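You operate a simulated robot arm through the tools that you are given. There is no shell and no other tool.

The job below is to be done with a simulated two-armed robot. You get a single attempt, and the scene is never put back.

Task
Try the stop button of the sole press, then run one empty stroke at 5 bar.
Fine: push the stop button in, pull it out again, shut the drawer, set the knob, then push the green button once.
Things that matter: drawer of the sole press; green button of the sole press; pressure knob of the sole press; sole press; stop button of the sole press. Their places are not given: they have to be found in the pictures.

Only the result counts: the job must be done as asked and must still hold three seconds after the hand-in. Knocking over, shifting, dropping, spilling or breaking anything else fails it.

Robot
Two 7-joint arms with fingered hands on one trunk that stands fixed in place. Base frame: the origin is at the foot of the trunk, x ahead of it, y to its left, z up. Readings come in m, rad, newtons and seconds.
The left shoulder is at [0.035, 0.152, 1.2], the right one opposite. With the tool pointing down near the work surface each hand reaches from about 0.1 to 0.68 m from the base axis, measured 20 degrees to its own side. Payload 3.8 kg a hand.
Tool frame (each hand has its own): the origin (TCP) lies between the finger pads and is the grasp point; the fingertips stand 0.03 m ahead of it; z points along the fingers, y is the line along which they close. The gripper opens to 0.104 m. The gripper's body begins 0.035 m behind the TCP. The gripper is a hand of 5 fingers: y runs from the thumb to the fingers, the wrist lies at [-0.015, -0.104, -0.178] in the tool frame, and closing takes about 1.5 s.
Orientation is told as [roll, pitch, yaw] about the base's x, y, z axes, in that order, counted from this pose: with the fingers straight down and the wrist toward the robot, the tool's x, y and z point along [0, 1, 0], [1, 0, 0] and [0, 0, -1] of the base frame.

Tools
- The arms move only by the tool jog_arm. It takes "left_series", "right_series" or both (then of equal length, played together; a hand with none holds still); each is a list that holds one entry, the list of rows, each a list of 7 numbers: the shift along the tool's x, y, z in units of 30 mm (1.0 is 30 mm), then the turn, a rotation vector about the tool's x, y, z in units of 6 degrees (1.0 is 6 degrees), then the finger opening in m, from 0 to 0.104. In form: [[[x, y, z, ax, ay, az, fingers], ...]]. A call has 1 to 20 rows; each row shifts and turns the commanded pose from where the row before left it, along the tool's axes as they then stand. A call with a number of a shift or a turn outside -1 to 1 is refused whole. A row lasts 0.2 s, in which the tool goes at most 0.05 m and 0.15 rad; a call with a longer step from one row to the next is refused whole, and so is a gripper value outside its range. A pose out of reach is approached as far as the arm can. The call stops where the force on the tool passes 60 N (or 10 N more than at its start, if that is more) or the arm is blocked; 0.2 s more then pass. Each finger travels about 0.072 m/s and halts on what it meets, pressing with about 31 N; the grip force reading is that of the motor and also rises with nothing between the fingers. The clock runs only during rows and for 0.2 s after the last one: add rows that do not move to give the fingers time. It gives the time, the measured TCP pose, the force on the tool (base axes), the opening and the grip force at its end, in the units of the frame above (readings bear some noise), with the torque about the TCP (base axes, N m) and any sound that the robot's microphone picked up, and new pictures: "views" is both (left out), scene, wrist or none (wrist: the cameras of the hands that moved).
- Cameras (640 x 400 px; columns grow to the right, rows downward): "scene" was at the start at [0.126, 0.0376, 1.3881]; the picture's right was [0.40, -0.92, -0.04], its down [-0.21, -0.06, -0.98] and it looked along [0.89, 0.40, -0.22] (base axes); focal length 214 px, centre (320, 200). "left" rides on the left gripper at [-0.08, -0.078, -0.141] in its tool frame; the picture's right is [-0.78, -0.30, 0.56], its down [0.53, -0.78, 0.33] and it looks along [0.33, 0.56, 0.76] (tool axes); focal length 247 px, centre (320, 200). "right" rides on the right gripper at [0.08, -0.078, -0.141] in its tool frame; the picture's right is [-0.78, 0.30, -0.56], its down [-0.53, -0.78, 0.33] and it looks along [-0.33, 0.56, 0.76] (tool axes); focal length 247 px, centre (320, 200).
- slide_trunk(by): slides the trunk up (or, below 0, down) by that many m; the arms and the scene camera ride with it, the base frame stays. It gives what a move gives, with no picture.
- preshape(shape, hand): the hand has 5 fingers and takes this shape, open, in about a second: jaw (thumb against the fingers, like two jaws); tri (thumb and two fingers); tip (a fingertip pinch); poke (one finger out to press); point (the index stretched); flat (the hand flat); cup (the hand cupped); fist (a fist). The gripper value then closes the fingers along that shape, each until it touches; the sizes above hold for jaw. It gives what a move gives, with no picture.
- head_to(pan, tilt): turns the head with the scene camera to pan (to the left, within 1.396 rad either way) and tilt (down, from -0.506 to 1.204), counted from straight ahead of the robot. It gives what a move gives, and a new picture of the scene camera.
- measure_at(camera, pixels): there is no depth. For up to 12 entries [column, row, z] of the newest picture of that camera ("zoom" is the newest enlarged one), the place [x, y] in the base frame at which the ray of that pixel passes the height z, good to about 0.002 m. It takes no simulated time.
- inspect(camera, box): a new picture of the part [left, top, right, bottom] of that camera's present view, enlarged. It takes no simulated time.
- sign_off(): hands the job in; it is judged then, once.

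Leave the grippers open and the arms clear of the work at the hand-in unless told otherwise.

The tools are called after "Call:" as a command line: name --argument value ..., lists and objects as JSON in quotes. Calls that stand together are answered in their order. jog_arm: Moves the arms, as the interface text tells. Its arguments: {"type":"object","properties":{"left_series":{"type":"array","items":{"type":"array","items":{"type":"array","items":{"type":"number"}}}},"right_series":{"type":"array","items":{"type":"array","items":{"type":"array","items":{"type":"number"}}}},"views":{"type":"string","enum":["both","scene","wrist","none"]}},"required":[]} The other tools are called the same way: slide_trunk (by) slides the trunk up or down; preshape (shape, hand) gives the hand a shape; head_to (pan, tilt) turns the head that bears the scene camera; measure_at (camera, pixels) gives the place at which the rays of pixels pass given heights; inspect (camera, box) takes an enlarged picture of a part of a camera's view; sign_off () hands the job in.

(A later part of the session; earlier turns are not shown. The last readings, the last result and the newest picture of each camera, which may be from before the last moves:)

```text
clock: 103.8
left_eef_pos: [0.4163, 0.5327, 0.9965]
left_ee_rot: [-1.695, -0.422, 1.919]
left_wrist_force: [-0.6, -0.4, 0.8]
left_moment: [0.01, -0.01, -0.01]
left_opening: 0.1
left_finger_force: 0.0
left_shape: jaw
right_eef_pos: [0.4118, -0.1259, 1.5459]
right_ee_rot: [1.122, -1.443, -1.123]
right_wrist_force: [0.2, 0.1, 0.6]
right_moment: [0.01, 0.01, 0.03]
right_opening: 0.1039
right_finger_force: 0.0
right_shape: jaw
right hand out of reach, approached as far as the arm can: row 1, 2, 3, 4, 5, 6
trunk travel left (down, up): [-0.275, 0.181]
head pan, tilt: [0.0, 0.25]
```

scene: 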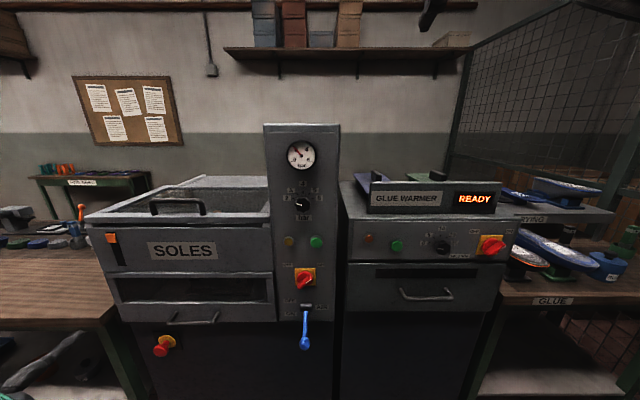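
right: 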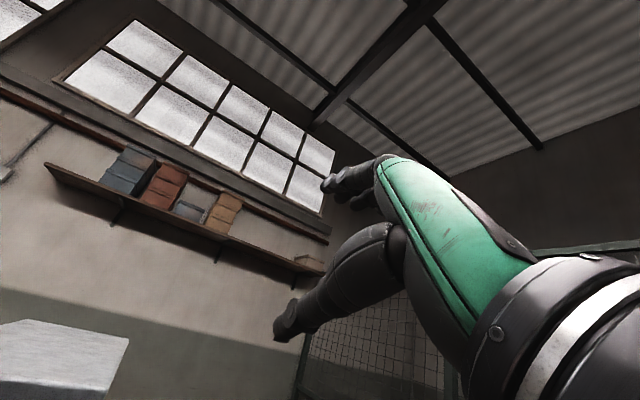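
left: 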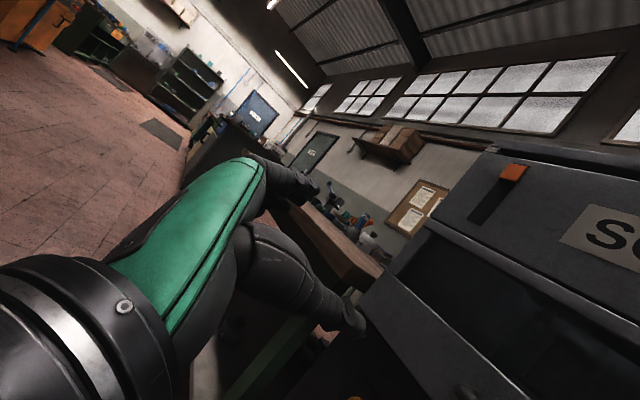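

The wrist can't come within about 0.3 m of the shoulder, so the way down must be farther forward. I'm at (0.412, −0.126, 1.546), palm-down. I'll go forward to x≈0.56 and left to y≈0.05 at this height, above the panel, then start down.

Call:
jog_arm --right_series '[[[0, 0, 1, 0, 0, 0, 0.104], [0, 0, 1, 0, 0, 0, 0.104], [0, 0, 1, 0, 0, 0, 0.104], [0, 0, 1, 0, 0, 0, 0.104], [0, 0, 1, 0, 0, 0, 0.104], [1, 0, 0, 0, 0, 0, 0.104], [1, 0, 0, 0, 0, 0, 0.104], [1, 0, 0, 0, 0, 0, 0.104], [1, 0, 0, 0, 0, 0, 0.104], [1, 0, 0, 0, 0, 0, 0.104], [0.8, 0, 0, 0, 0, 0, 0.104], [-0.115, -0.992, 0.055, 0, 0, 0, 0.104], [-0.115, -0.992, 0.055, 0, 0, 0, 0.104], [-0.115, -0.992, 0.055, 0, 0, 0, 0.104], [-0.115, -0.992, 0.055, 0, 0, 0, 0.104], [-0.115, -0.992, 0.055, 0, 0, 0, 0.104], [-0.115, -0.992, 0.055, 0, 0, 0, 0.104]]]' --views "both"

```text
clock: 107.4
left_eef_pos: [0.4154, 0.5338, 0.9969]
left_ee_rot: [-1.694, -0.423, 1.921]
left_wrist_force: [-0.3, -0.7, -0.1]
left_moment: [0.0, 0.03, 0.0]
left_opening: 0.1001
left_finger_force: 0.1
left_shape: jaw
right_eef_pos: [0.4378, -0.079, 1.4208]
right_ee_rot: [1.082, -1.439, -1.08]
right_wrist_force: [0.6, -0.3, -0.4]
right_moment: [-0.03, 0.01, 0.0]
right_opening: 0.1039
right_finger_force: 0.0
right_shape: jaw
right hand out of reach, approached as far as the arm can: row 5, 7, 8, 9, 10, 11, 13, 14, 15, 16, 17
trunk travel left (down, up): [-0.275, 0.181]
head pan, tilt: [0.0, 0.25]
```

scene: 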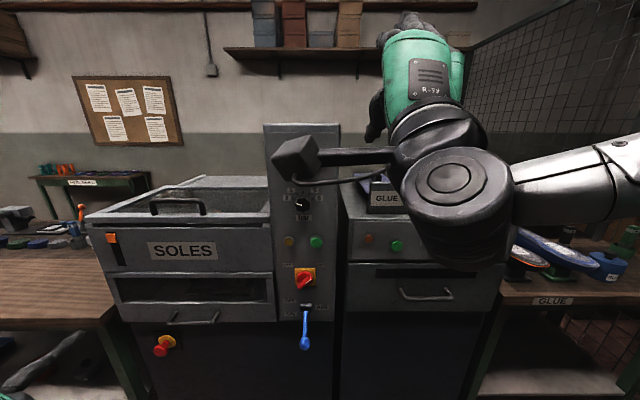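
right: 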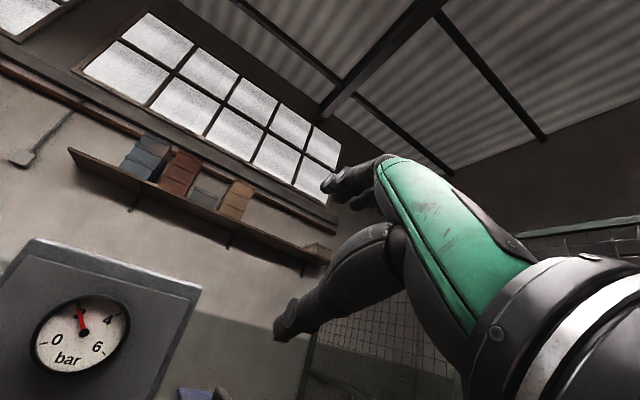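

The elbow has swung out and up, which limits the wrist. I'll roll the right hand to thumb-up (neutral), which should let the elbow drop, and watch.

Call:
jog_arm --right_series '[[[0, 0, 0, 0, 0, 1, 0.104], [0, 0, 0, 0, 0, 1, 0.104], [0, 0, 0, 0, 0, 1, 0.104], [0, 0, 0, 0, 0, 1, 0.104], [0, 0, 0, 0, 0, 1, 0.104], [0, 0, 0, 0, 0, 1, 0.104], [0, 0, 0, 0, 0, 1, 0.104], [0, 0, 0, 0, 0, 1, 0.104], [0, 0, 0, 0, 0, 1, 0.104], [0, 0, 0, 0, 0, 1, 0.104], [0, 0, 0, 0, 0, 1, 0.104], [0, 0, 0, 0, 0, 1, 0.104], [0, 0, 0, 0, 0, 1, 0.104], [0, 0, 0, 0, 0, 1, 0.104]]]' --views "both"

```text
clock: 110.4
left_eef_pos: [0.4158, 0.5345, 0.9963]
left_ee_rot: [-1.695, -0.421, 1.919]
left_wrist_force: [0.2, 1.7, -0.6]
left_moment: [0.02, 0.01, 0.03]
left_opening: 0.1002
left_finger_force: 0.0
left_shape: jaw
right_eef_pos: [0.4438, -0.1417, 1.4302]
right_ee_rot: [1.514, 0.011, -1.564]
right_wrist_force: [-0.4, -0.8, -0.9]
right_moment: [0.0, -0.02, 0.0]
right_opening: 0.1039
right_finger_force: 0.1
right_shape: jaw
right hand out of reach, approached as far as the arm can: row 5, 6, 7, 8, 9, 10, 11, 12, 13
trunk travel left (down, up): [-0.275, 0.181]
head pan, tilt: [0.0, 0.25]
```

scene: 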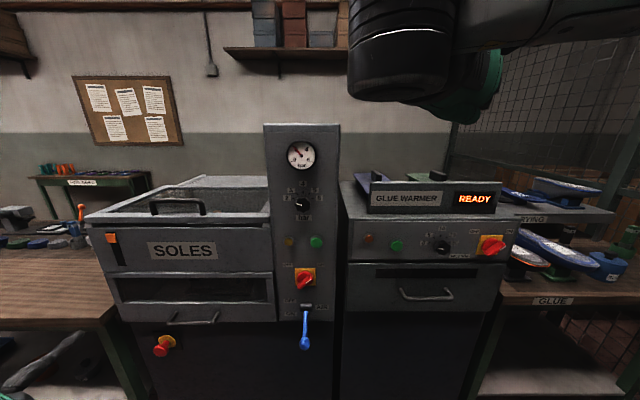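
right: 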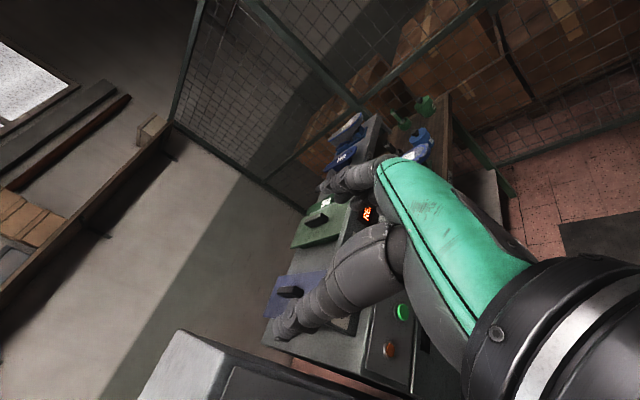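

Neutral at (0.444, −0.142, 1.430). To avoid the fold limit I'll go right 0.2 m and forward 0.06 m, then down to about z 1.16, well in front of the glue warmer.

Call:
jog_arm --right_series '[[[0, 1, 0, 0, 0, 0, 0.104], [0, 1, 0, 0, 0, 0, 0.104], [0, 1, 0, 0, 0, 0, 0.104], [0, 1, 0, 0, 0, 0, 0.104], [0, 1, 0, 0, 0, 0, 0.104], [0, 1, 0, 0, 0, 0, 0.104], [0, 0, 1, 0, 0, 0, 0.104], [0, 0, 1, 0, 0, 0, 0.104], [-0.998, 0, 0.057, 0, 0, 0, 0.104], [-0.998, 0, 0.057, 0, 0, 0, 0.104], [-0.998, 0, 0.057, 0, 0, 0, 0.104], [-0.998, 0, 0.057, 0, 0, 0, 0.104], [-0.998, 0, 0.057, 0, 0, 0, 0.104], [-0.998, 0, 0.057, 0, 0, 0, 0.104], [-0.998, 0, 0.057, 0, 0, 0, 0.104], [-0.998, 0, 0.057, 0, 0, 0, 0.104], [-0.998, 0, 0.057, 0, 0, 0, 0.104]]]' --views "both"

```text
clock: 114.0
left_eef_pos: [0.4167, 0.5343, 0.9964]
left_ee_rot: [-1.693, -0.422, 1.918]
left_wrist_force: [-0.4, 0.5, 0.4]
left_moment: [-0.03, -0.01, 0.03]
left_opening: 0.0997
left_finger_force: 0.0
left_shape: jaw
right_eef_pos: [0.5073, -0.3149, 1.1565]
right_ee_rot: [1.514, 0.008, -1.565]
right_wrist_force: [0.6, -0.2, -0.4]
right_moment: [-0.02, 0.01, 0.0]
right_opening: 0.1038
right_finger_force: 0.0
right_shape: jaw
trunk travel left (down, up): [-0.275, 0.181]
head pan, tilt: [0.0, 0.25]
```

scene: 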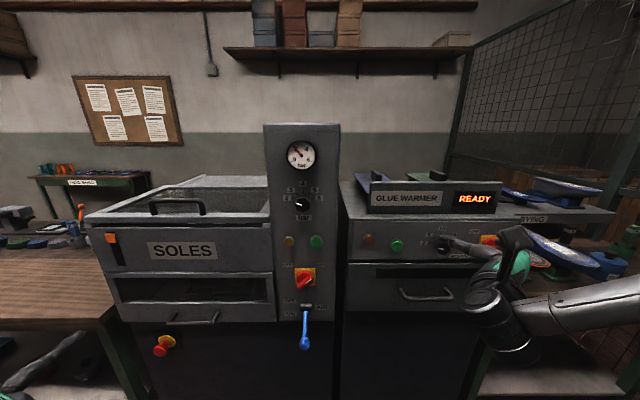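
right: 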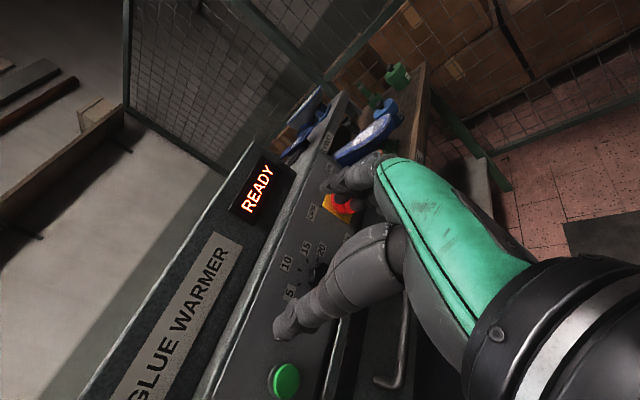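

That worked cleanly: (0.507, −0.315, 1.157), thumb-up. Now I'll slide left toward the knob line at y≈0.05.

Call:
jog_arm --right_series '[[[0, -1, 0, 0, 0, 0, 0.104], [0, -1, 0, 0, 0, 0, 0.104], [0, -1, 0, 0, 0, 0, 0.104], [0, -1, 0, 0, 0, 0, 0.104], [0, -1, 0, 0, 0, 0, 0.104], [0, -1, 0, 0, 0, 0, 0.104], [0, -1, 0, 0, 0, 0, 0.104], [0, -1, 0, 0, 0, 0, 0.104], [0, -1, 0, 0, 0, 0, 0.104], [0, -1, 0, 0, 0, 0, 0.104], [0, -1, 0, 0, 0, 0, 0.104], [0, -1, 0, 0, 0, 0, 0.104]]]' --views "both"

```text
clock: 116.6
left_eef_pos: [0.416, 0.5346, 0.996]
left_ee_rot: [-1.694, -0.421, 1.92]
left_wrist_force: [0.3, -0.6, 0.9]
left_moment: [0.01, 0.01, 0.0]
left_opening: 0.0998
left_finger_force: 0.1
left_shape: jaw
right_eef_pos: [0.5408, -0.1589, 1.1714]
right_ee_rot: [1.515, 0.011, -1.562]
right_wrist_force: [-0.3, -0.3, 0.3]
right_moment: [0.0, 0.02, 0.01]
right_opening: 0.1037
right_finger_force: 0.1
right_shape: jaw
right hand out of reach, approached as far as the arm can: row 5, 6, 7, 8, 9, 10, 11, 12
trunk travel left (down, up): [-0.275, 0.181]
head pan, tilt: [0.0, 0.25]
```

scene: 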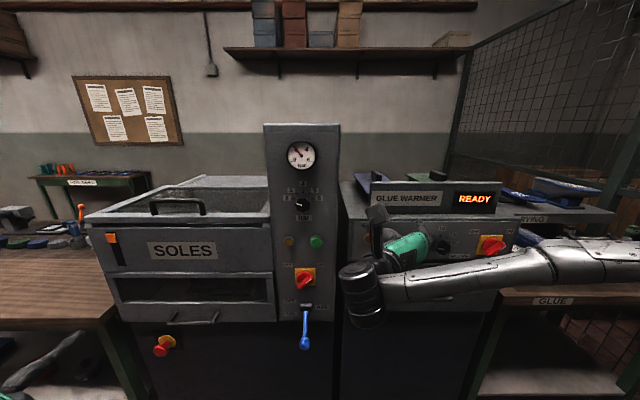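
right: 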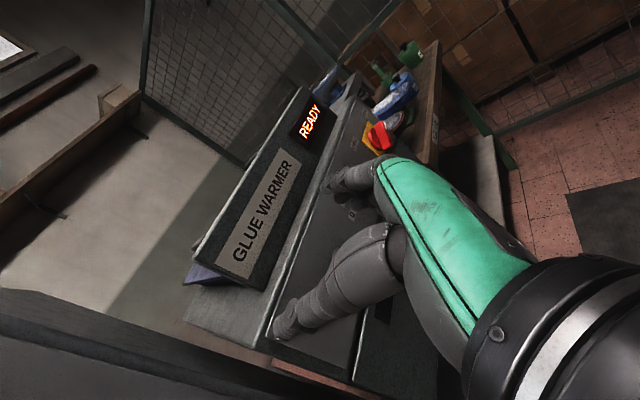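

The right forearm comes from the far right and the wrist runs out of bend. The left arm has its elbow tucked low, better for reaching to y≈0.05. I'll move the right hand away to the right, and bring the left hand forward and up at the same time.

Call:
jog_arm --left_series '[[[-0.022, -0.312, 0.95, 0, 0, 0, 0.1], [-0.022, -0.312, 0.95, 0, 0, 0, 0.1], [-0.022, -0.312, 0.95, 0, 0, 0, 0.1], [-0.022, -0.312, 0.95, 0, 0, 0, 0.1], [-0.906, 0.409, 0.113, 0, 0, 0, 0.1], [-0.906, 0.409, 0.113, 0, 0, 0, 0.1], [-0.906, 0.409, 0.113, 0, 0, 0, 0.1], [-0.906, 0.409, 0.113, 0, 0, 0, 0.1]]]' --right_series '[[[0, 1, 0, 0, 0, 0, 0.104], [0, 1, 0, 0, 0, 0, 0.104], [0, 1, 0, 0, 0, 0, 0.104], [0, 1, 0, 0, 0, 0, 0.104], [0, 1, 0, 0, 0, 0, 0.104], [0, 1, 0, 0, 0, 0, 0.104], [0, 1, 0, 0, 0, 0, 0.104], [0, 1, 0, 0, 0, 0, 0.104]]]' --views "both"

```text
clock: 118.4
left_eef_pos: [0.5344, 0.5343, 1.1091]
left_ee_rot: [-1.682, -0.416, 1.914]
left_wrist_force: [-0.1, -1.4, -0.6]
left_moment: [0.01, 0.02, -0.01]
left_opening: 0.0999
left_finger_force: 0.1
left_shape: jaw
right_eef_pos: [0.5408, -0.3985, 1.1718]
right_ee_rot: [1.515, 0.011, -1.566]
right_wrist_force: [0.2, 0.2, 0.7]
right_moment: [0.0, 0.01, -0.01]
right_opening: 0.1037
right_finger_force: 0.0
right_shape: jaw
trunk travel left (down, up): [-0.275, 0.181]
head pan, tilt: [0.0, 0.25]
```

scene: 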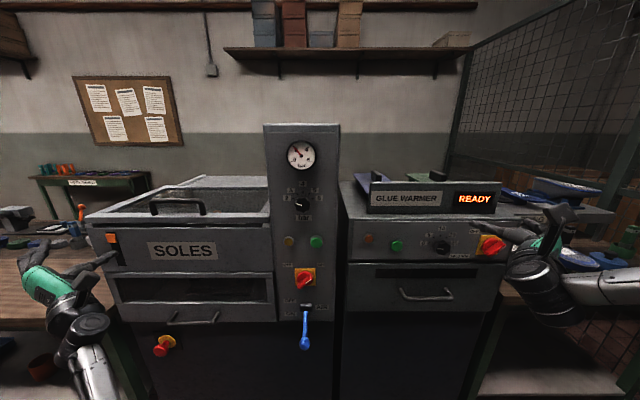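
right: 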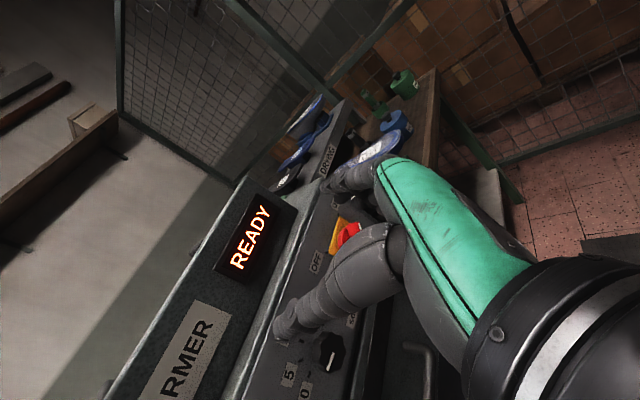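
left: 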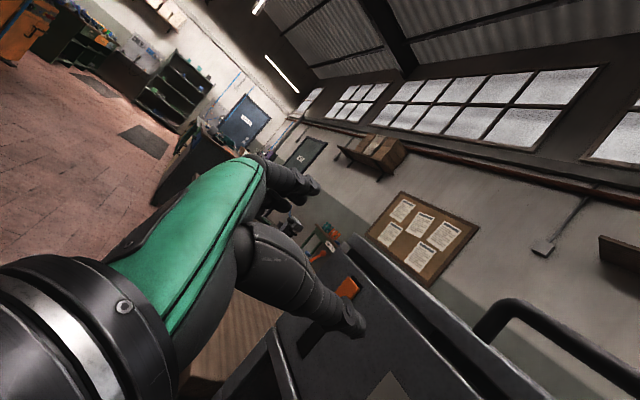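

Both fine. I'll sweep the left hand right 0.3 m at x≈0.53.

Call:
jog_arm --left_series '[[[-0.423, -0.858, -0.292, 0, 0, 0, 0.1], [-0.423, -0.858, -0.292, 0, 0, 0, 0.1], [-0.423, -0.858, -0.292, 0, 0, 0, 0.1], [-0.423, -0.858, -0.292, 0, 0, 0, 0.1], [-0.423, -0.858, -0.292, 0, 0, 0, 0.1], [-0.423, -0.858, -0.292, 0, 0, 0, 0.1], [-0.423, -0.858, -0.292, 0, 0, 0, 0.1], [-0.423, -0.858, -0.292, 0, 0, 0, 0.1], [-0.423, -0.858, -0.292, 0, 0, 0, 0.1], [-0.423, -0.858, -0.292, 0, 0, 0, 0.1]]]' --views "both"

```text
clock: 119.3
left_eef_pos: [0.537, 0.4425, 1.211]
left_ee_rot: [-1.883, -0.382, 2.015]
left_wrist_force: [0.6, 0.1, -0.3]
left_moment: [0.02, 0.05, 0.02]
left_opening: 0.1
left_finger_force: 0.1
left_shape: jaw
right_eef_pos: [0.5413, -0.3993, 1.1704]
right_ee_rot: [1.516, 0.011, -1.564]
right_wrist_force: [0.0, -0.6, 0.0]
right_moment: [0.0, 0.04, -0.02]
right_opening: 0.1037
right_finger_force: 0.0
right_shape: jaw
trunk travel left (down, up): [-0.275, 0.181]
head pan, tilt: [0.0, 0.25]
stopped in row 4 (left hand): the arm was blocked; the commanded pose is now the measured one
```

scene: 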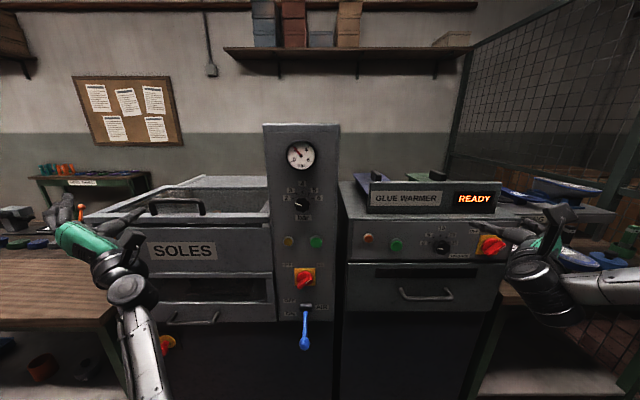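
left: 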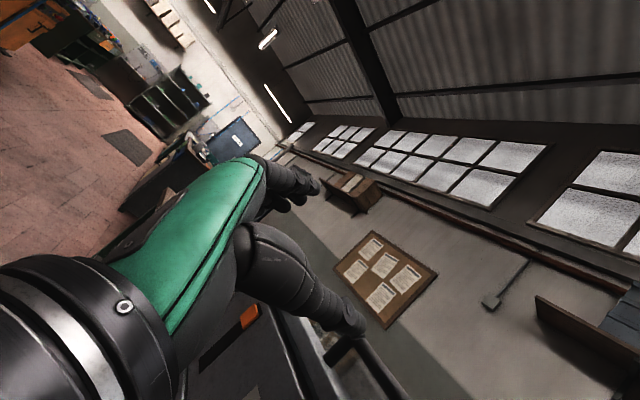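

The left arm jammed again, without contact force, moving inward in this pose. A palm-down pose with the fingers angled a bit to the right puts the left wrist straight ahead of its shoulder. I'll rise clear of the lid handle and turn the hand to that.

Call:
jog_arm --left_series '[[[-0.883, 0.373, 0.285, 0, 0, 0, 0.1], [-0.883, 0.373, 0.285, 0, 0, 0, 0.1], [-0.883, 0.373, 0.285, 0, 0, 0, 0.1], [-0.125, 0.399, -0.909, 0, 0, 0, 0.1], [0, 0, 0, 0.652, -0.077, 0.755, 0.1], [0, 0, 0, 0.652, -0.077, 0.755, 0.1], [0, 0, 0, 0.652, -0.077, 0.755, 0.1], [0, 0, 0, 0.652, -0.077, 0.755, 0.1], [0, 0, 0, 0.652, -0.077, 0.755, 0.1], [0, 0, 0, 0.652, -0.077, 0.755, 0.1], [0, 0, 0, 0.652, -0.077, 0.755, 0.1], [0, 0, 0, 0.652, -0.077, 0.755, 0.1], [0, 0, 0, 0.652, -0.077, 0.755, 0.1], [0, 0, 0, 0.652, -0.077, 0.755, 0.1], [0, 0, 0, 0.652, -0.077, 0.755, 0.1], [0, 0, 0, 0.652, -0.077, 0.755, 0.1], [0, 0, 0, 0.652, -0.077, 0.755, 0.1], [0, 0, 0, 0.652, -0.077, 0.755, 0.1]]]' --views "both"

```text
clock: 123.1
left_eef_pos: [0.5098, 0.443, 1.2998]
left_ee_rot: [-0.05, -1.149, -0.21]
left_wrist_force: [-0.1, 0.9, -0.4]
left_moment: [0.03, 0.01, -0.02]
left_opening: 0.1001
left_finger_force: 0.2
left_shape: jaw
right_eef_pos: [0.5415, -0.3985, 1.1716]
right_ee_rot: [1.515, 0.01, -1.565]
right_wrist_force: [0.2, -0.5, 0.6]
right_moment: [-0.02, -0.02, 0.01]
right_opening: 0.1039
right_finger_force: 0.1
right_shape: jaw
trunk travel left (down, up): [-0.275, 0.181]
head pan, tilt: [0.0, 0.25]
```

scene: 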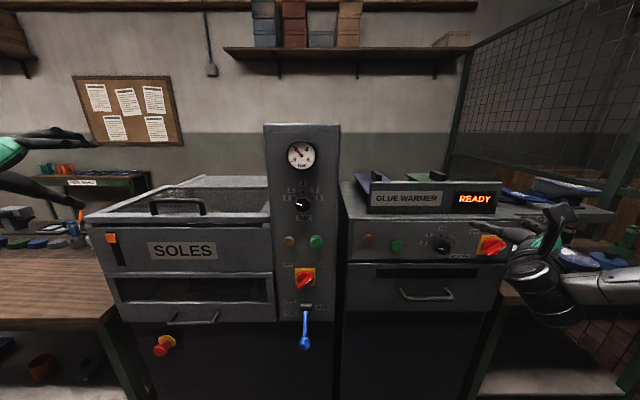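
left: 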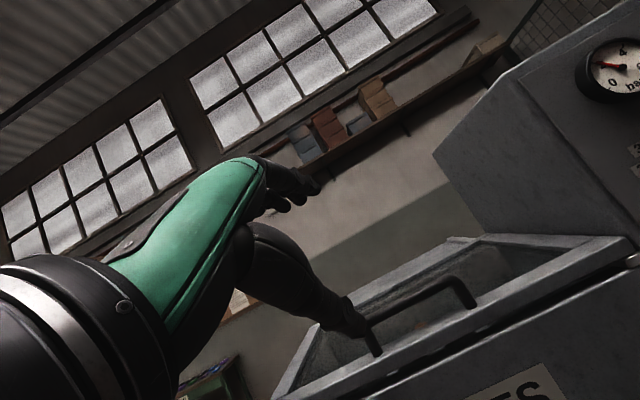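

The pose was reached exactly. I'll move forward 0.06 m and right 0.27 m.

Call:
jog_arm --left_series '[[[0.253, 0.401, 0.882, 0, 0, 0, 0.1], [0.253, 0.401, 0.882, 0, 0, 0, 0.1], [-0.968, 0.085, 0.239, 0, 0, 0, 0.1], [-0.968, 0.085, 0.239, 0, 0, 0, 0.1], [-0.968, 0.085, 0.239, 0, 0, 0, 0.1], [-0.968, 0.085, 0.239, 0, 0, 0, 0.1], [-0.968, 0.085, 0.239, 0, 0, 0, 0.1], [-0.968, 0.085, 0.239, 0, 0, 0, 0.1], [-0.968, 0.085, 0.239, 0, 0, 0, 0.1], [-0.968, 0.085, 0.239, 0, 0, 0, 0.1], [-0.968, 0.085, 0.239, 0, 0, 0, 0.1]]]' --views "both"

```text
clock: 125.5
left_eef_pos: [0.5693, 0.1721, 1.3001]
left_ee_rot: [-0.05, -1.15, -0.208]
left_wrist_force: [0.0, 0.5, 0.6]
left_moment: [0.01, 0.02, 0.02]
left_opening: 0.1003
left_finger_force: 0.1
left_shape: jaw
left hand out of reach, approached as far as the arm can: row 4
right_eef_pos: [0.5418, -0.3983, 1.173]
right_ee_rot: [1.514, 0.01, -1.566]
right_wrist_force: [0.4, 0.2, 0.7]
right_moment: [-0.02, -0.02, 0.0]
right_opening: 0.1038
right_finger_force: 0.0
right_shape: jaw
trunk travel left (down, up): [-0.275, 0.181]
head pan, tilt: [0.0, 0.25]
```

scene: 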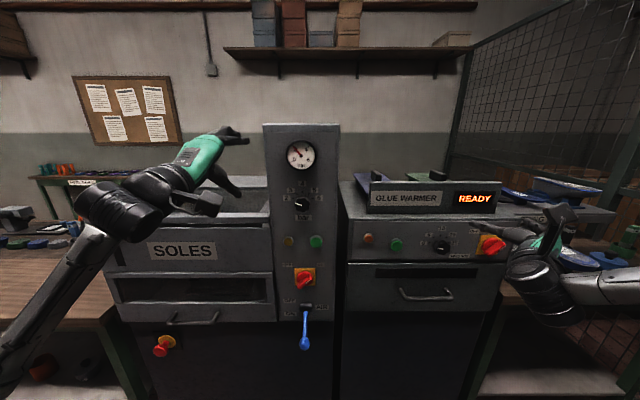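
left: 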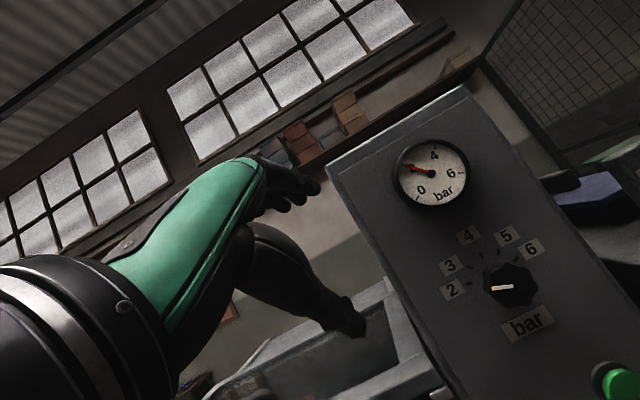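

Excellent: reachable, and the wrist camera sees the knob at (510,288) pointing to 2. I'll go down 0.12 m and right 0.09 m to face the knob.

Call:
jog_arm --left_series '[[[0.02, -0.912, 0.41, 0, 0, 0, 0.1], [0.02, -0.912, 0.41, 0, 0, 0, 0.1], [0.02, -0.912, 0.41, 0, 0, 0, 0.1], [0.02, -0.912, 0.41, 0, 0, 0, 0.1], [-0.968, 0.085, 0.239, 0, 0, 0, 0.1], [-0.968, 0.085, 0.239, 0, 0, 0, 0.1], [-0.968, 0.085, 0.239, 0, 0, 0, 0.1]]]' --views "both"

```text
clock: 127.1
left_eef_pos: [0.5696, 0.083, 1.1815]
left_ee_rot: [-0.052, -1.151, -0.207]
left_wrist_force: [-0.1, -0.1, 0.1]
left_moment: [0.0, 0.02, 0.05]
left_opening: 0.1001
left_finger_force: 0.1
left_shape: jaw
right_eef_pos: [0.5415, -0.3986, 1.1711]
right_ee_rot: [1.515, 0.01, -1.564]
right_wrist_force: [0.4, 0.1, 0.3]
right_moment: [0.01, -0.02, -0.01]
right_opening: 0.1038
right_finger_force: 0.1
right_shape: jaw
trunk travel left (down, up): [-0.275, 0.181]
head pan, tilt: [0.0, 0.25]
```

scene: 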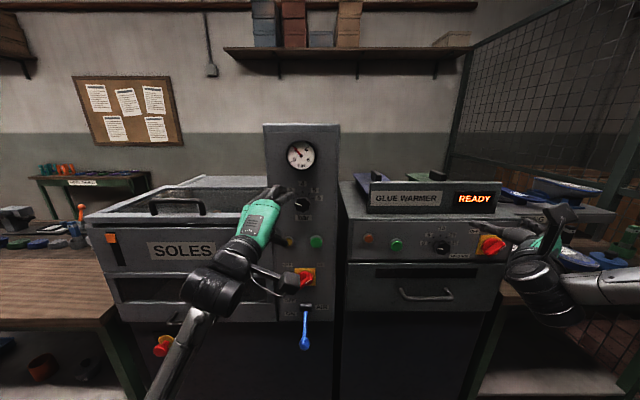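
left: 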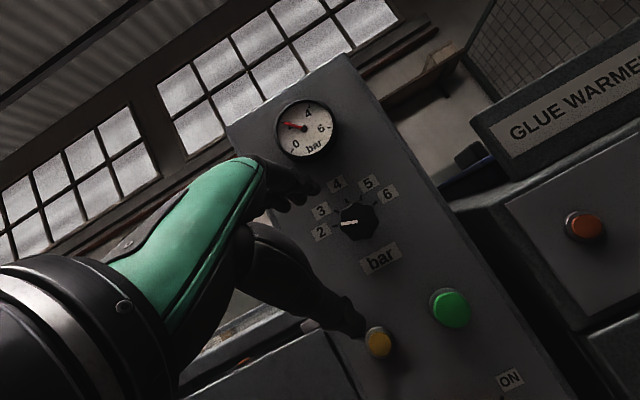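

The knob is at (352,222) in the wrist view. I'll pitch the fingers up 18° to aim more squarely, then roll the hand 48° counter-clockwise about the knob axis to have room for the clockwise turn.

Call:
jog_arm --left_series '[[[0, 0, 0, -1, 0, 0, 0.1], [0, 0, 0, -1, 0, 0, 0.1], [0, 0, 0, -1, 0, 0, 0.1], [0, 0, 0, -0.254, -0.103, -0.963, 0.1], [0, 0, 0, -0.254, -0.103, -0.963, 0.1], [0, 0, 0, -0.254, -0.103, -0.963, 0.1], [0, 0, 0, -0.254, -0.103, -0.963, 0.1], [0, 0, 0, -0.254, -0.103, -0.963, 0.1], [0, 0, 0, -0.254, -0.103, -0.963, 0.1], [0, 0, 0, -0.254, -0.103, -0.963, 0.1], [0, 0, 0, -0.254, -0.103, -0.963, 0.1]]]' --views "both"

```text
clock: 129.5
left_eef_pos: [0.5744, 0.0953, 1.1669]
left_ee_rot: [-1.698, -0.918, 1.429]
left_wrist_force: [-0.1, -0.7, -1.1]
left_moment: [-0.02, 0.02, 0.0]
left_opening: 0.1002
left_finger_force: 0.1
left_shape: jaw
right_eef_pos: [0.542, -0.3977, 1.1718]
right_ee_rot: [1.515, 0.01, -1.565]
right_wrist_force: [0.7, -0.7, -0.7]
right_moment: [-0.02, 0.02, 0.01]
right_opening: 0.104
right_finger_force: 0.0
right_shape: jaw
trunk travel left (down, up): [-0.275, 0.181]
head pan, tilt: [0.0, 0.25]
stopped in row 11 (left hand): the arm was blocked; the commanded pose is now the measured one
```

scene: 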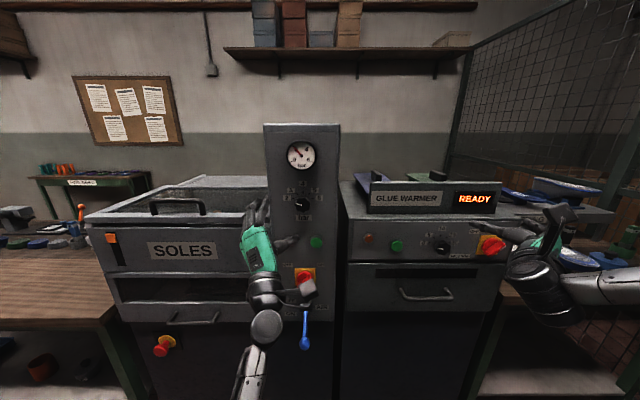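
left: 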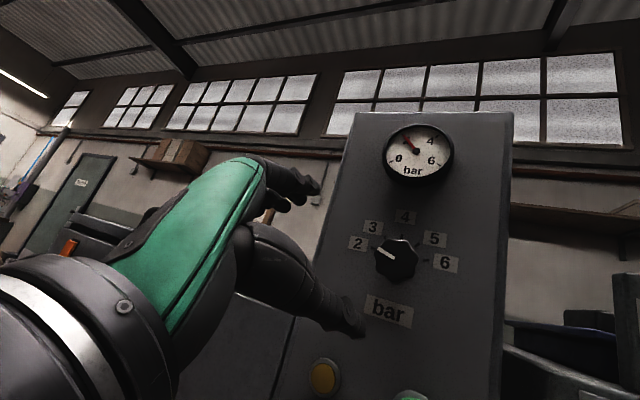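

The hand is rolled about −37° and hit its limit there, so I'll use two strokes of about 54°. I'll ease the roll by 5° and move onto the knob's axis, 35 mm short of the grasp.

Call:
jog_arm --left_series '[[[0, 0, 0, 0.2, 0.07, 0.8, 0.1], [-0.28, -0.233, 0.875, 0, 0, 0, 0.1], [-0.28, -0.233, 0.875, 0, 0, 0, 0.1], [0, 0, 0, 0, 0, 0, 0.08], [0, 0, 0, 0, 0, 0, 0.08]]]' --views "both"

Call:
inspect --camera "left" --box '[250, 160, 470, 320]'

Call:
inspect --camera "scene" --box '[230, 160, 350, 260]'

```text
clock: 130.7
left_eef_pos: [0.6213, 0.072, 1.1462]
left_ee_rot: [-1.621, -1.051, 1.375]
left_wrist_force: [0.2, -0.5, 0.2]
left_moment: [0.0, 0.03, -0.02]
left_opening: 0.0803
left_finger_force: 0.0
left_shape: jaw
right_eef_pos: [0.5399, -0.398, 1.1716]
right_ee_rot: [1.515, 0.01, -1.565]
right_wrist_force: [-0.4, -0.5, -0.2]
right_moment: [0.0, 0.03, 0.0]
right_opening: 0.104
right_finger_force: 0.1
right_shape: jaw
trunk travel left (down, up): [-0.275, 0.181]
head pan, tilt: [0.0, 0.25]
```

scene: 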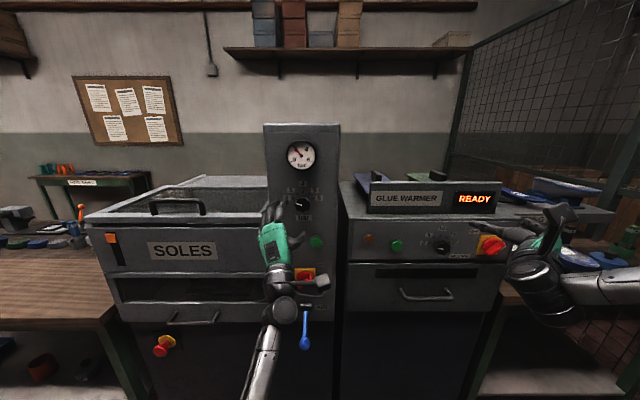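
left: 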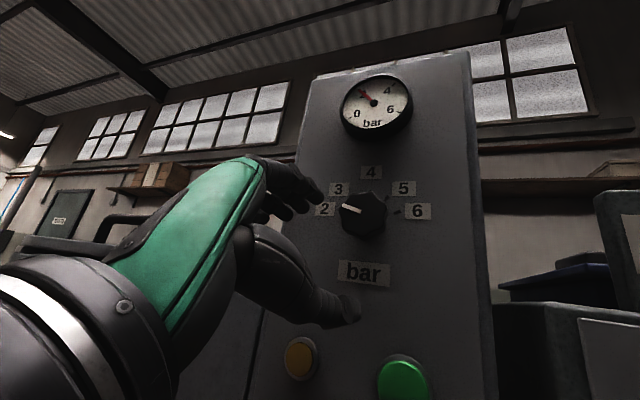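

```text
2.50 times, centred on (360, 240) of left
```

zoom: 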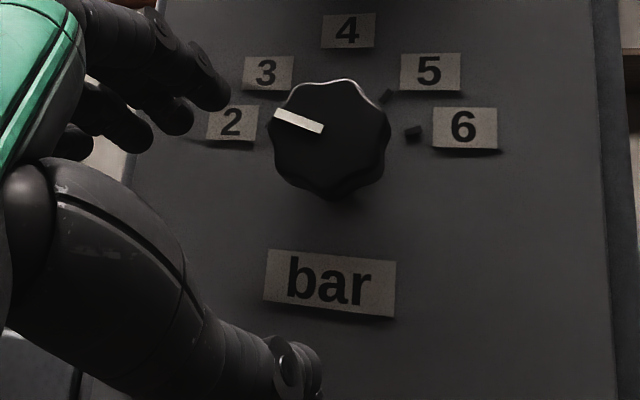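

```text
4.00 times, centred on (290, 210) of scene
```

zoom: 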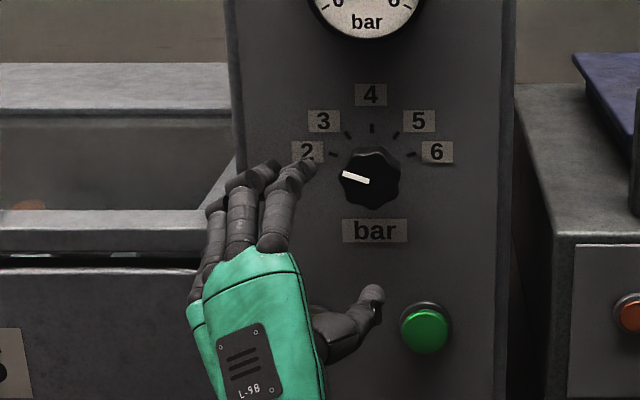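

I ended slightly low: z 1.146 instead of 1.173. I'll correct sideways and upward before closing in.

Call:
jog_arm --left_series '[[[-0.757, 0.6, 0.08, 0, 0, 0, 0.08], [0, 0, 0, 0, 0, 0, 0.08]]]' --views "both"

Call:
inspect --camera "left" --box '[250, 160, 470, 320]'

Call:
inspect --camera "scene" --box '[230, 160, 350, 260]'

```text
clock: 131.2
left_eef_pos: [0.6214, 0.0791, 1.161]
left_ee_rot: [-1.58, -1.138, 1.367]
left_wrist_force: [-0.1, 0.4, -0.4]
left_moment: [0.01, -0.02, -0.02]
left_opening: 0.0801
left_finger_force: 0.1
left_shape: jaw
right_eef_pos: [0.5416, -0.3973, 1.1705]
right_ee_rot: [1.516, 0.009, -1.565]
right_wrist_force: [-0.3, 0.0, 0.5]
right_moment: [0.01, 0.0, -0.03]
right_opening: 0.1039
right_finger_force: 0.0
right_shape: jaw
trunk travel left (down, up): [-0.275, 0.181]
head pan, tilt: [0.0, 0.25]
stopped in row 2 (left hand): the arm was blocked; the commanded pose is now the measured one
```

scene: 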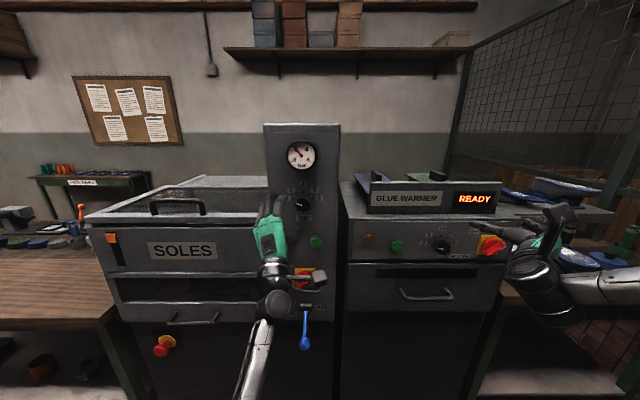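
left: 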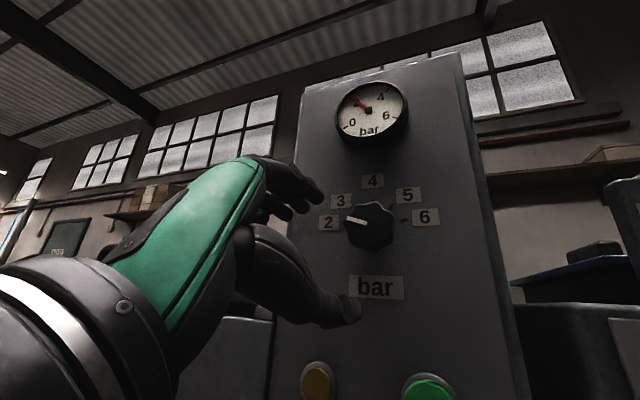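

```text
2.50 times, centred on (360, 240) of left
```

zoom: 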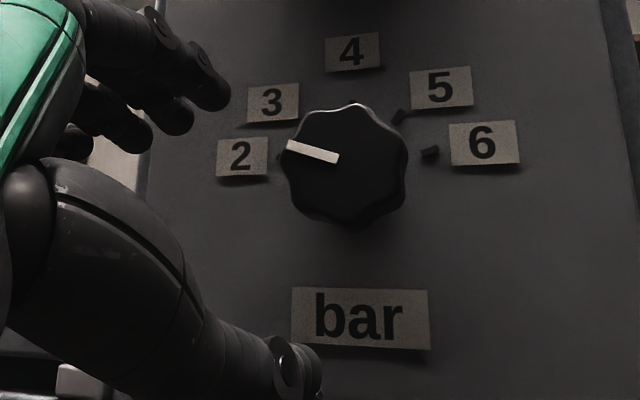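

```text
4.00 times, centred on (290, 210) of scene
```

zoom: 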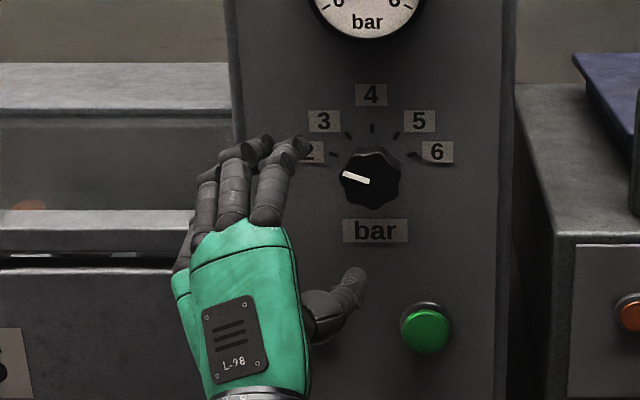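

The arm is still against a limit: the forearm rises steeply from below. Raising the trunk should flatten it. I'll back off 5 cm, roll 12° back, then raise the trunk 0.12 m.

Call:
jog_arm --left_series '[[[-0.16, -0.07, -0.82, 0, 0, 0, 0.1], [-0.16, -0.07, -0.82, 0, 0, 0, 0.1], [0, 0, 0, 0.192, 0.085, 0.977, 0.1], [0, 0, 0, 0.192, 0.085, 0.977, 0.1]]]' --views "none"

Call:
slide_trunk --by 0.12

```text
clock: 132.2
left_eef_pos: [0.5688, 0.079, 1.1603]
left_ee_rot: [-1.398, -1.334, 1.192]
left_wrist_force: [-0.6, 0.2, 0.2]
left_moment: [-0.05, 0.02, 0.02]
left_opening: 0.0997
left_finger_force: 0.0
left_shape: jaw
right_eef_pos: [0.5412, -0.397, 1.1727]
right_ee_rot: [1.514, 0.009, -1.566]
right_wrist_force: [-0.2, 0.5, -0.1]
right_moment: [0.01, 0.01, -0.01]
right_opening: 0.1038
right_finger_force: 0.1
right_shape: jaw
trunk travel left (down, up): [-0.275, 0.181]
head pan, tilt: [0.0, 0.25]
```

```text
clock: 133.7
left_eef_pos: [0.5721, 0.079, 1.2805]
left_ee_rot: [-1.399, -1.336, 1.194]
left_wrist_force: [-0.4, -0.1, -0.6]
left_moment: [-0.02, -0.02, -0.03]
left_opening: 0.0997
left_finger_force: 0.0
left_shape: jaw
right_eef_pos: [0.5409, -0.3975, 1.2916]
right_ee_rot: [1.515, 0.01, -1.565]
right_wrist_force: [0.2, 0.4, 0.4]
right_moment: [0.02, -0.02, 0.01]
right_opening: 0.1039
right_finger_force: 0.1
right_shape: jaw
trunk travel left (down, up): [-0.395, 0.061]
head pan, tilt: [0.0, 0.25]
```

I'll lower the hand by 0.107 m to the knob's height and try the counter-clockwise roll again here.

Call:
jog_arm --left_series '[[[0.205, -0.868, 0.036, 0, 0, 0, 0.1], [0.205, -0.868, 0.036, 0, 0, 0, 0.1], [0.205, -0.868, 0.036, 0, 0, 0, 0.1], [0.205, -0.868, 0.036, 0, 0, 0, 0.1], [0, 0, 0, -0.194, -0.086, -0.977, 0.1], [0, 0, 0, -0.194, -0.086, -0.977, 0.1], [0, 0, 0, -0.194, -0.086, -0.977, 0.1], [0, 0, 0, -0.194, -0.086, -0.977, 0.1]]]' --views "both"

```text
clock: 135.5
left_eef_pos: [0.5715, 0.0895, 1.1667]
left_ee_rot: [-1.64, -0.968, 1.424]
left_wrist_force: [-0.1, -0.5, -0.2]
left_moment: [-0.02, 0.01, -0.03]
left_opening: 0.1
left_finger_force: 0.1
left_shape: jaw
right_eef_pos: [0.5411, -0.3979, 1.2928]
right_ee_rot: [1.516, 0.01, -1.566]
right_wrist_force: [-0.2, -0.1, -0.9]
right_moment: [0.03, 0.04, 0.0]
right_opening: 0.1041
right_finger_force: 0.1
right_shape: jaw
trunk travel left (down, up): [-0.395, 0.061]
head pan, tilt: [0.0, 0.25]
```

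scene: 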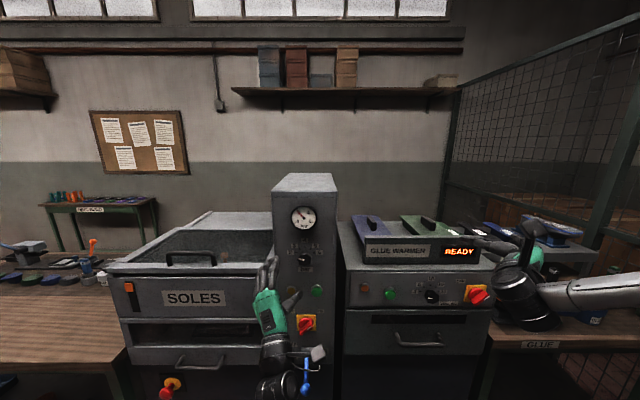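
left: 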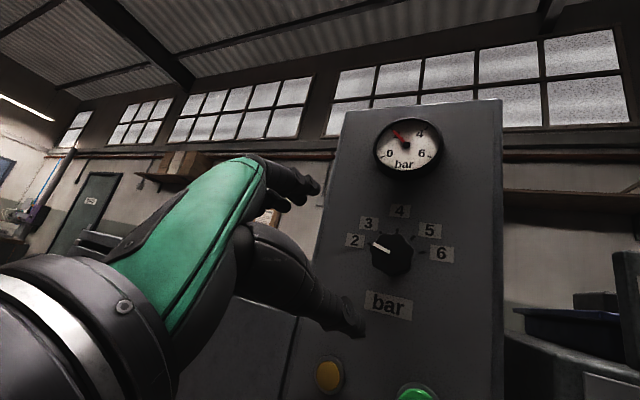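

No block this time: rolled about 34° at (0.5715, 0.0895, 1.167). I'll move to the pre-grasp point on the knob's axis.

Call:
jog_arm --left_series '[[[-0.32, -0.133, 0.88, 0, 0, 0, 0.09], [-0.32, -0.133, 0.88, 0, 0, 0, 0.08], [0, 0, 0, 0, 0, 0, 0.075]]]' --views "both"

Call:
inspect --camera "left" --box '[250, 160, 470, 320]'

Call:
inspect --camera "scene" --box '[240, 210, 360, 320]'

```text
clock: 136.5
left_eef_pos: [0.6214, 0.0846, 1.1528]
left_ee_rot: [-1.587, -1.032, 1.401]
left_wrist_force: [1.1, 1.2, 0.2]
left_moment: [-0.02, 0.01, 0.01]
left_opening: 0.0753
left_finger_force: 0.1
left_shape: jaw
right_eef_pos: [0.5402, -0.398, 1.2928]
right_ee_rot: [1.518, 0.01, -1.566]
right_wrist_force: [0.1, 0.5, -0.5]
right_moment: [-0.02, 0.04, 0.02]
right_opening: 0.104
right_finger_force: 0.2
right_shape: jaw
trunk travel left (down, up): [-0.395, 0.061]
head pan, tilt: [0.0, 0.25]
stopped in row 3 (left hand): the arm was blocked; the commanded pose is now the measured one
```

scene: 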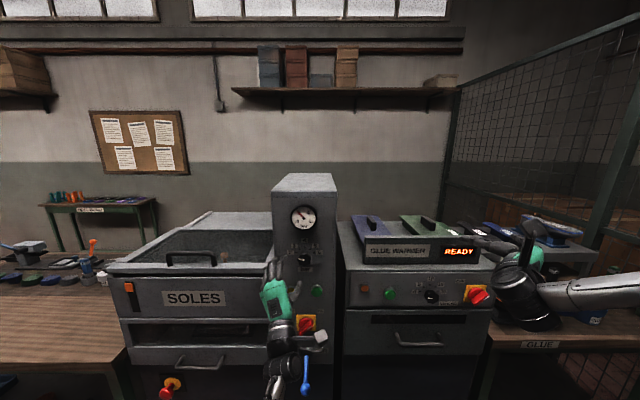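
left: 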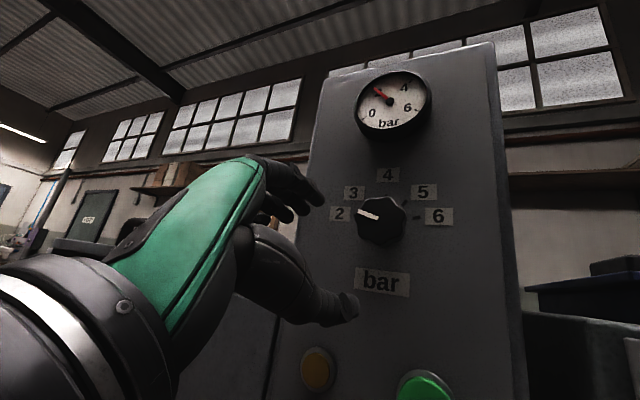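

```text
2.50 times, centred on (360, 240) of left
```

zoom: 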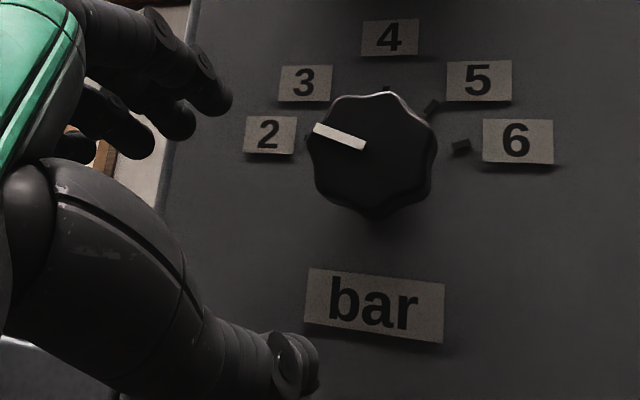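

```text
3.64 times, centred on (300, 265) of scene
```

zoom: 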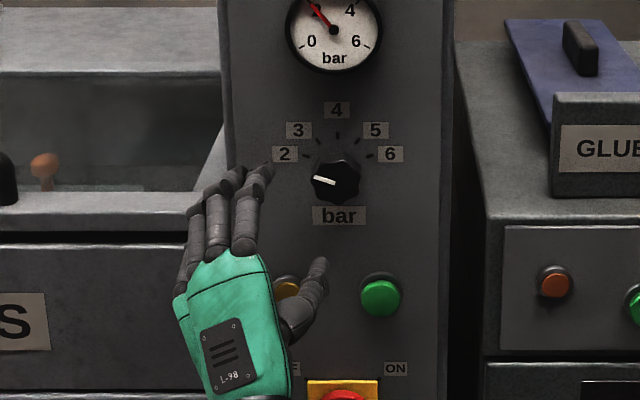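

With the fingers nearly straight the wrist can't get far enough right (limit y≈0.08). Angling the fingers 35° to the right keeps the wrist left, and the pads still close square to the knob axis. I'll back off 3 cm and turn.

Call:
jog_arm --left_series '[[[-0.161, -0.087, -0.984, 0, 0, 0, 0.08], [0, 0, 0, 0.042, -0.83, 0.547, 0.08], [0, 0, 0, 0.042, -0.83, 0.547, 0.08], [0, 0, 0, 0.042, -0.83, 0.547, 0.08], [0, 0, 0, 0.042, -0.83, 0.547, 0.08], [0, 0, 0, 0.042, -0.83, 0.547, 0.08]]]' --views "wrist"

```text
clock: 137.9
left_eef_pos: [0.5912, 0.0846, 1.1527]
left_ee_rot: [-2.178, -1.311, 1.568]
left_wrist_force: [-0.4, 0.0, -1.0]
left_moment: [0.0, 0.02, -0.03]
left_opening: 0.0799
left_finger_force: 0.1
left_shape: jaw
right_eef_pos: [0.5428, -0.397, 1.2919]
right_ee_rot: [1.514, 0.009, -1.564]
right_wrist_force: [0.0, 0.2, 0.9]
right_moment: [-0.01, 0.01, 0.01]
right_opening: 0.1039
right_finger_force: 0.0
right_shape: jaw
trunk travel left (down, up): [-0.395, 0.061]
head pan, tilt: [0.0, 0.25]
```

left: 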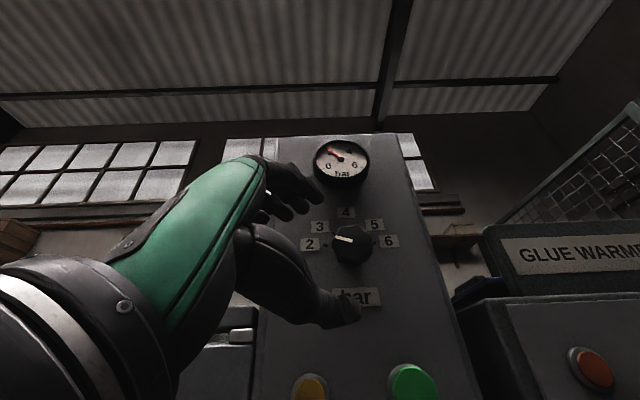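

No block now. I'll move to the new pre-grasp point (0.629, 0.080, 1.166).

Call:
jog_arm --left_series '[[[0.25, 0.19, 0.6, 0, 0, 0, 0.08], [0.25, 0.19, 0.6, 0, 0, 0, 0.08], [0, 0, 0, 0, 0, 0, 0.08]]]' --views "both"

Call:
inspect --camera "left" --box '[250, 160, 470, 320]'

Call:
inspect --camera "scene" --box '[240, 210, 360, 320]'

```text
clock: 138.7
left_eef_pos: [0.6283, 0.0805, 1.1657]
left_ee_rot: [-2.185, -1.309, 1.577]
left_wrist_force: [0.0, 0.0, 0.0]
left_moment: [0.0, 0.04, 0.01]
left_opening: 0.0797
left_finger_force: 0.0
left_shape: jaw
right_eef_pos: [0.5413, -0.3981, 1.2916]
right_ee_rot: [1.515, 0.008, -1.566]
right_wrist_force: [-0.8, 0.6, 0.6]
right_moment: [0.01, 0.01, 0.01]
right_opening: 0.1039
right_finger_force: 0.2
right_shape: jaw
trunk travel left (down, up): [-0.395, 0.061]
head pan, tilt: [0.0, 0.25]
```

scene: 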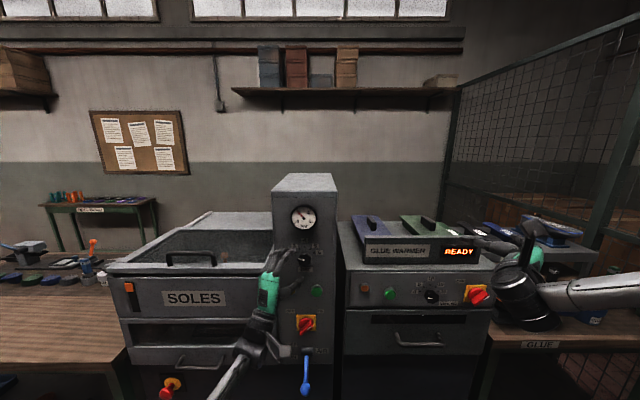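
left: 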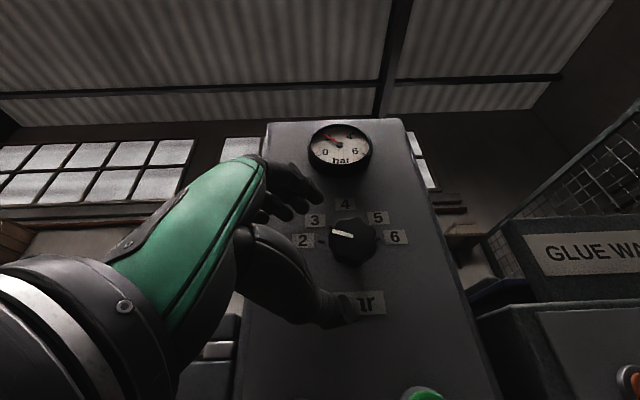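

```text
2.50 times, centred on (360, 240) of left
```

zoom: 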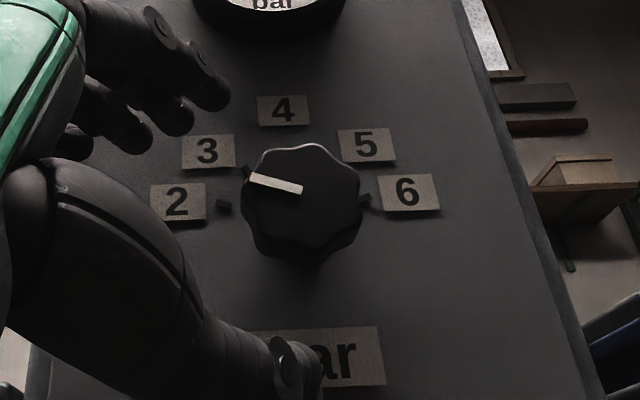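

```text
3.64 times, centred on (300, 265) of scene
```

zoom: 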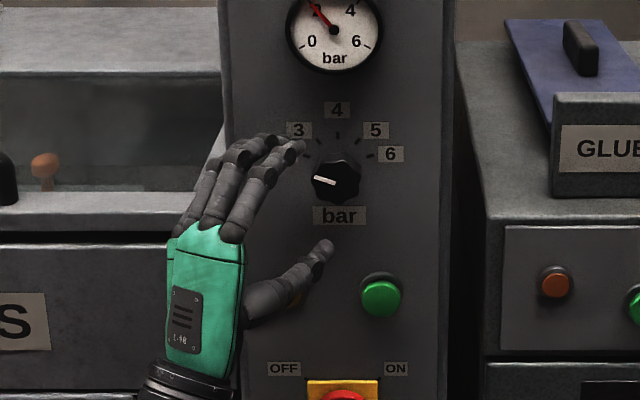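

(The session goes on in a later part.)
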